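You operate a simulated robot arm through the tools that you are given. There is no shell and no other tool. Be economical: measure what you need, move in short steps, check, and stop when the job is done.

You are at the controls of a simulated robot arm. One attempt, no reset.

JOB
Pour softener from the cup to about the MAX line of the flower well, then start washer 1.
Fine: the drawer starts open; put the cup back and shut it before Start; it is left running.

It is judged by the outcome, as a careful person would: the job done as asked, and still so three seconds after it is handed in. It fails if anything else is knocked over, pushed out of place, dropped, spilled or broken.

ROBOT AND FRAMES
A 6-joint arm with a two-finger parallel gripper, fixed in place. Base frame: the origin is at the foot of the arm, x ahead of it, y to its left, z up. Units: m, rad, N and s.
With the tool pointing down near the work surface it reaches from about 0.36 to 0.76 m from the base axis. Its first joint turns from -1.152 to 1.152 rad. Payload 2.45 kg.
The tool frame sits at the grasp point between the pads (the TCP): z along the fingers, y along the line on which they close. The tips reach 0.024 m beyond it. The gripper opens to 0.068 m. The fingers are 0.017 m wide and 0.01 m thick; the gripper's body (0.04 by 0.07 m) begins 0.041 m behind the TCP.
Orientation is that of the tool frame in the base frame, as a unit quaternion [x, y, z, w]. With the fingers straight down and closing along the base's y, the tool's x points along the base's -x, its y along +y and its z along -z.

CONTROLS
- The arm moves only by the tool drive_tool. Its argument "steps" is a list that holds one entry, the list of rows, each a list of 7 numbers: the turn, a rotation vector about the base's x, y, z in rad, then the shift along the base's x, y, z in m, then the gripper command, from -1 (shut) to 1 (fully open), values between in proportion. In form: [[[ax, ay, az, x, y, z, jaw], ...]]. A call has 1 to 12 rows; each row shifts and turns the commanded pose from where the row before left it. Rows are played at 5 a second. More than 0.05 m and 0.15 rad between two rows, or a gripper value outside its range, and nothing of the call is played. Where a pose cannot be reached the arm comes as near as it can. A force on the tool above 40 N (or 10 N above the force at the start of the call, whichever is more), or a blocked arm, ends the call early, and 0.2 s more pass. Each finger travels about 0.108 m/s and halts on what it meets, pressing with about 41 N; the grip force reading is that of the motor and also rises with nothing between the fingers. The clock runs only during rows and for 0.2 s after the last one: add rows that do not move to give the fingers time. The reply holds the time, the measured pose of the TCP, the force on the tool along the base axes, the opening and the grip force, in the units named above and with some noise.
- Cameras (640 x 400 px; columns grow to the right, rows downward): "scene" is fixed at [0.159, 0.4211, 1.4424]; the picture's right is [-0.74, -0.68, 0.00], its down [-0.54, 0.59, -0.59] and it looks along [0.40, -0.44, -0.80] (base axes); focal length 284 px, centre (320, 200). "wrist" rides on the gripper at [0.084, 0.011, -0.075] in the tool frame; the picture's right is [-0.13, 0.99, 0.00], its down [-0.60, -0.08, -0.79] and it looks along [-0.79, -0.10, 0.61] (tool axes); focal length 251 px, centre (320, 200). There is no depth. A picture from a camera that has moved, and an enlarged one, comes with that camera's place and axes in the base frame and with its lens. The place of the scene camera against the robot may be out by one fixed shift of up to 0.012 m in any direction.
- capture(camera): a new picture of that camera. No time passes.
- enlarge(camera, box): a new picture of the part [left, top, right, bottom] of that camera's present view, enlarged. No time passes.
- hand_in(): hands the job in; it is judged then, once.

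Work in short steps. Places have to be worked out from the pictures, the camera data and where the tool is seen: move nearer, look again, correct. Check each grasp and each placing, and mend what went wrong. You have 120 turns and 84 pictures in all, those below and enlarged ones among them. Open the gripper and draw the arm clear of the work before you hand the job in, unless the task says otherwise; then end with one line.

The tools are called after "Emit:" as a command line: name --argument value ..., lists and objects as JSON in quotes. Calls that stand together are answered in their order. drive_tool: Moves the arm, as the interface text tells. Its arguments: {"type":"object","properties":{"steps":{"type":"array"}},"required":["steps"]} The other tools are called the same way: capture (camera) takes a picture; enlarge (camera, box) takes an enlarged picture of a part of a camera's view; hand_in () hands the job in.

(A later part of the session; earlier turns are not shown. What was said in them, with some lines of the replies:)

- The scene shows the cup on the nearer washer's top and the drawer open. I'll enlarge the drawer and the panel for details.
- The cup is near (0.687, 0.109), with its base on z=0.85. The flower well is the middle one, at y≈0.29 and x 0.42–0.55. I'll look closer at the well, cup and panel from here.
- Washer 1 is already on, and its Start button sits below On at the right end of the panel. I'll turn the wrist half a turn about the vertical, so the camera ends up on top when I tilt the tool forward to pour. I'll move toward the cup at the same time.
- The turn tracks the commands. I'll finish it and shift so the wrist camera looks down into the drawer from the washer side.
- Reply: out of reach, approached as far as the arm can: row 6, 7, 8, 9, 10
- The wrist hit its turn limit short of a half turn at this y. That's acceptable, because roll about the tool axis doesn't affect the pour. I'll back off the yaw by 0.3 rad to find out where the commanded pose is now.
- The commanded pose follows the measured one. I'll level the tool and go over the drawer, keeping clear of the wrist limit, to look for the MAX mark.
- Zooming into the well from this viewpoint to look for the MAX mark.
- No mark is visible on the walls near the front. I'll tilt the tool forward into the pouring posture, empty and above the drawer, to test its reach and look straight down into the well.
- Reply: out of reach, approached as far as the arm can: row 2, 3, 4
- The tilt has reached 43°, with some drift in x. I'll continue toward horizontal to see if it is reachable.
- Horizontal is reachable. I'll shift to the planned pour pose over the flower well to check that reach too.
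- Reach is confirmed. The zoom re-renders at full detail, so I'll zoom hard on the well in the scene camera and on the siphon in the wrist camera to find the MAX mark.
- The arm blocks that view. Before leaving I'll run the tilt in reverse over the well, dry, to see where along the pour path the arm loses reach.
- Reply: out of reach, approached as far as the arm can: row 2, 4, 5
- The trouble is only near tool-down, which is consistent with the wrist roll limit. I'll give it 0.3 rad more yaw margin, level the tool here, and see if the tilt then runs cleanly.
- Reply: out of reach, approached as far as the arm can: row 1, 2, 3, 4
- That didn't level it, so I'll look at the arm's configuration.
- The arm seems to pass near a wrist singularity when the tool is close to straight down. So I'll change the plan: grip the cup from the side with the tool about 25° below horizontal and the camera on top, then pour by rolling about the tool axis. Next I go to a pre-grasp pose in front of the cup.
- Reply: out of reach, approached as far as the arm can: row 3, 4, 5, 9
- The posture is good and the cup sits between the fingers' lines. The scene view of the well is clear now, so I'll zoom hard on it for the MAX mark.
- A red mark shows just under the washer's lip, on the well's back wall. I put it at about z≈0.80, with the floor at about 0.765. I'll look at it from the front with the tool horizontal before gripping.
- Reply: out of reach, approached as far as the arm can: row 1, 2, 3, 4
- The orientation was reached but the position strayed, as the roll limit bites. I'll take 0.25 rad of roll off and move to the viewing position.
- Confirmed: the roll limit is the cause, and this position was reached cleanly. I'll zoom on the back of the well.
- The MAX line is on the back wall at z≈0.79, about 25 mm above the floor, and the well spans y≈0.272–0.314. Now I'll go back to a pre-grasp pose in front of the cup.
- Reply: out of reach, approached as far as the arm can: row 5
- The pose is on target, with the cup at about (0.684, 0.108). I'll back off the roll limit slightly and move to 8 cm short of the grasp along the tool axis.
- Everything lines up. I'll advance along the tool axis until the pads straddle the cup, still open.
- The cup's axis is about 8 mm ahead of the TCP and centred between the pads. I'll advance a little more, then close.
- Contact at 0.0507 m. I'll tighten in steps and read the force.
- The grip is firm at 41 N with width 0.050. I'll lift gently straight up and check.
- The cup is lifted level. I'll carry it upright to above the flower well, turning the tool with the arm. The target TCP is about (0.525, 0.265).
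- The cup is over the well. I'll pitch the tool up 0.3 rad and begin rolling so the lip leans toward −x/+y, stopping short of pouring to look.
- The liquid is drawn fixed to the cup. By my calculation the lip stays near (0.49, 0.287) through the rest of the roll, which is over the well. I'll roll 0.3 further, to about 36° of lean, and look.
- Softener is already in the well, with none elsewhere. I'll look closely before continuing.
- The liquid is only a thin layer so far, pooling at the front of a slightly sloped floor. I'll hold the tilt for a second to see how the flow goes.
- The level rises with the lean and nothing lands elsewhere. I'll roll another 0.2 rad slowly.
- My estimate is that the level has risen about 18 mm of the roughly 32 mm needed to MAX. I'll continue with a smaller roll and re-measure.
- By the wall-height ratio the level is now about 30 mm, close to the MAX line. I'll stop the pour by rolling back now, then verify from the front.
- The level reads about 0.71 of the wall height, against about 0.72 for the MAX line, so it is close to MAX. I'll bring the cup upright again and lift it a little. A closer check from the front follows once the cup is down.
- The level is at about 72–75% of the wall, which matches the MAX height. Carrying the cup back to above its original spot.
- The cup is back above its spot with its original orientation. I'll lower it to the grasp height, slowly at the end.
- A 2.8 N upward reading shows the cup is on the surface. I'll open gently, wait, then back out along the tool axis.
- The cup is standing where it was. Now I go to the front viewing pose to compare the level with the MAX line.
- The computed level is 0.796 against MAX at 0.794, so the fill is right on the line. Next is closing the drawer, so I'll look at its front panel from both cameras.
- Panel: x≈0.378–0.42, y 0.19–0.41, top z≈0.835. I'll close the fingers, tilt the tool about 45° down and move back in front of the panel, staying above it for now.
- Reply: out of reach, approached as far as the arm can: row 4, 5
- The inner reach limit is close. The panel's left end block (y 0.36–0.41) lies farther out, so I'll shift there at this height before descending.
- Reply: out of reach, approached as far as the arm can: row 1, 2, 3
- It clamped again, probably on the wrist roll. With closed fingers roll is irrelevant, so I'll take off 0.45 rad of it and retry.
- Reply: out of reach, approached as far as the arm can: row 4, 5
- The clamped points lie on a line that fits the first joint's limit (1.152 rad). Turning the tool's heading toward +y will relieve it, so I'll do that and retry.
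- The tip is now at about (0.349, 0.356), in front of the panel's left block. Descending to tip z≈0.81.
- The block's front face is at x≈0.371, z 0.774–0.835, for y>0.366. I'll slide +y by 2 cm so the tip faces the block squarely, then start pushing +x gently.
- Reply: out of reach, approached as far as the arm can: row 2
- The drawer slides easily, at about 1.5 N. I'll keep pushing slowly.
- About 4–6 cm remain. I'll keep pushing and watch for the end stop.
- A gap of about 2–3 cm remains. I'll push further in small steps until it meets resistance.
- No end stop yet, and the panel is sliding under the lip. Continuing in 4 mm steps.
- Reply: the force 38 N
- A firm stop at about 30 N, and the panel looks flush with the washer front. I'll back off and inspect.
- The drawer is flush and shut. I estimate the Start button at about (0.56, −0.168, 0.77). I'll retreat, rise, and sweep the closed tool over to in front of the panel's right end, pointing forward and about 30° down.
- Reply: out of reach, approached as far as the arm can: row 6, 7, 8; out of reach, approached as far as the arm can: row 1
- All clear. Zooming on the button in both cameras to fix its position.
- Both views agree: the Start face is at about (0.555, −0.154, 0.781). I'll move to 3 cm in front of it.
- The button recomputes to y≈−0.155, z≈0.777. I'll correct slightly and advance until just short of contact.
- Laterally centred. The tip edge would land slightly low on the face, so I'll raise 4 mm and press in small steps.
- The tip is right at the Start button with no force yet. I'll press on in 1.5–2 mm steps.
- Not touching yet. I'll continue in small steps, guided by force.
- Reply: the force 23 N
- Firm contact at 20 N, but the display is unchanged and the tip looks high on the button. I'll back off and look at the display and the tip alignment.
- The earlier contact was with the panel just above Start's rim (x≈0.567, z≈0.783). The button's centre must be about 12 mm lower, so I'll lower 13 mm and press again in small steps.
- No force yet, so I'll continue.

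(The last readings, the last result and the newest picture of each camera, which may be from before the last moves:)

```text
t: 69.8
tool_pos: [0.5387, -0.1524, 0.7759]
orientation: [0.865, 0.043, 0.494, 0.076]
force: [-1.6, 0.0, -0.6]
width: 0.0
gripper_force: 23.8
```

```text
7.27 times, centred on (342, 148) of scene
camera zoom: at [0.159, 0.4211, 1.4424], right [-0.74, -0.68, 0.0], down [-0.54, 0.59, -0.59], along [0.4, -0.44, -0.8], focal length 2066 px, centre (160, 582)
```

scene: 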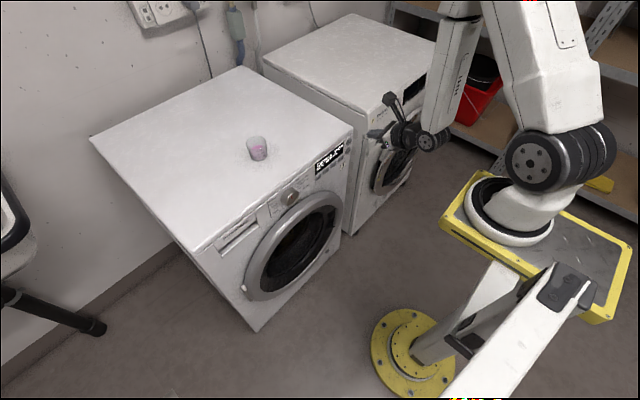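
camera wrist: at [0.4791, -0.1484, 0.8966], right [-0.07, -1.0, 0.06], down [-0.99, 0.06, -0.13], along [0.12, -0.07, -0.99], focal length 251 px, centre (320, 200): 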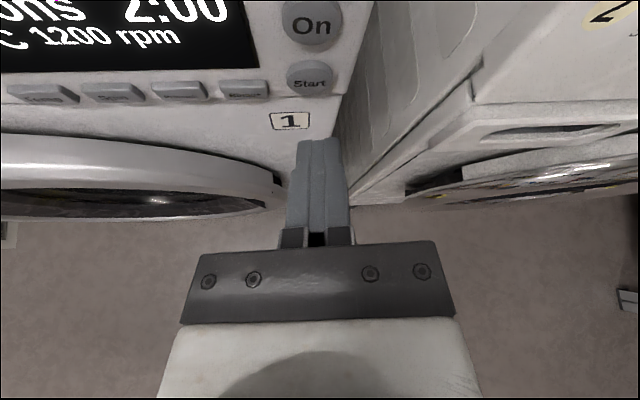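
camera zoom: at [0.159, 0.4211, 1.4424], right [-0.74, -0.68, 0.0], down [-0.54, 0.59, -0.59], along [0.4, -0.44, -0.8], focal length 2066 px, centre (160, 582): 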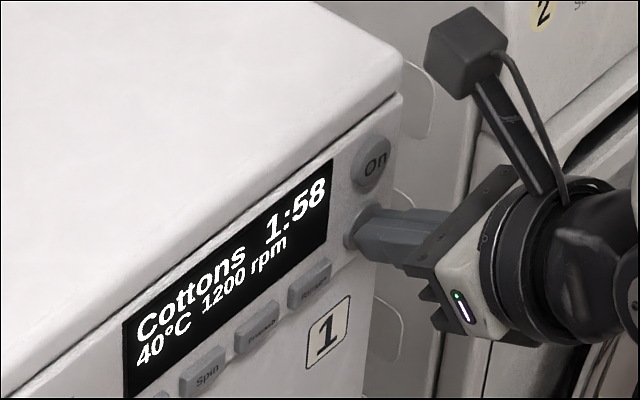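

The display now reads 1:58, so the press registered and the cycle is running. I'll back straight off without touching anything and rise clear.

Emit:
drive_tool --steps '[[[0, 0, 0, -0.01, 0, 0, -1], [0, 0, 0, -0.03, 0, 0, -1], [0, 0, 0, -0.04, 0, 0, -1], [0, 0, 0, -0.02, 0.01, 0.04, -1], [0, 0, 0, 0, 0.01, 0.045, -1], [0, 0, 0, 0, 0.01, 0.045, 0], [0, 0, 0, 0, 0, 0.03, 1], [0, 0, 0, 0, 0, 0, 1], [0, 0, 0, 0, 0, 0, 1]]]'

Emit:
capture --camera "scene"

Emit:
enlarge --camera "scene" --box '[210, 120, 370, 250]'

```text
t: 71.8
tool_pos: [0.437, -0.1229, 0.9352]
orientation: [0.865, 0.043, 0.494, 0.076]
force: [-0.8, 0.6, -1.0]
width: 0.068
gripper_force: 0.1
```

```text
5 pictures are left
```

scene: 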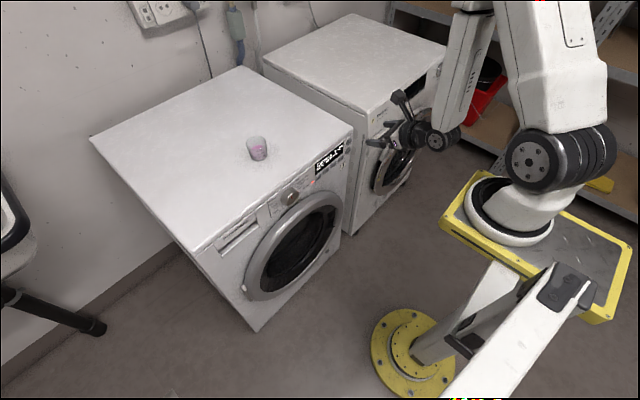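

```text
3.08 times, centred on (290, 185) of scene
camera zoom: at [0.159, 0.4211, 1.4424], right [-0.74, -0.68, 0.0], down [-0.54, 0.59, -0.59], along [0.4, -0.44, -0.8], focal length 874 px, centre (412, 246)
```

zoom: 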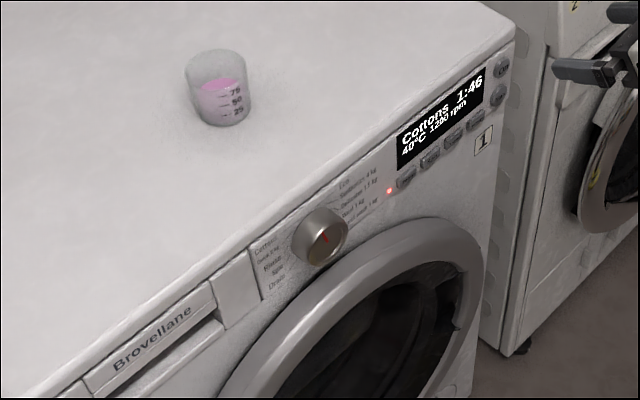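

The timer is counting down (1:46) and the red running light is on. The drawer is shut, the cup is upright back in its place, and the arm is clear with the gripper open, so I'm handing in.

Emit:
hand_in

```text
The job is handed in.
```

The flower well is filled to about the MAX line, the cup is back in its place, the drawer is shut, and washer 1 is running.
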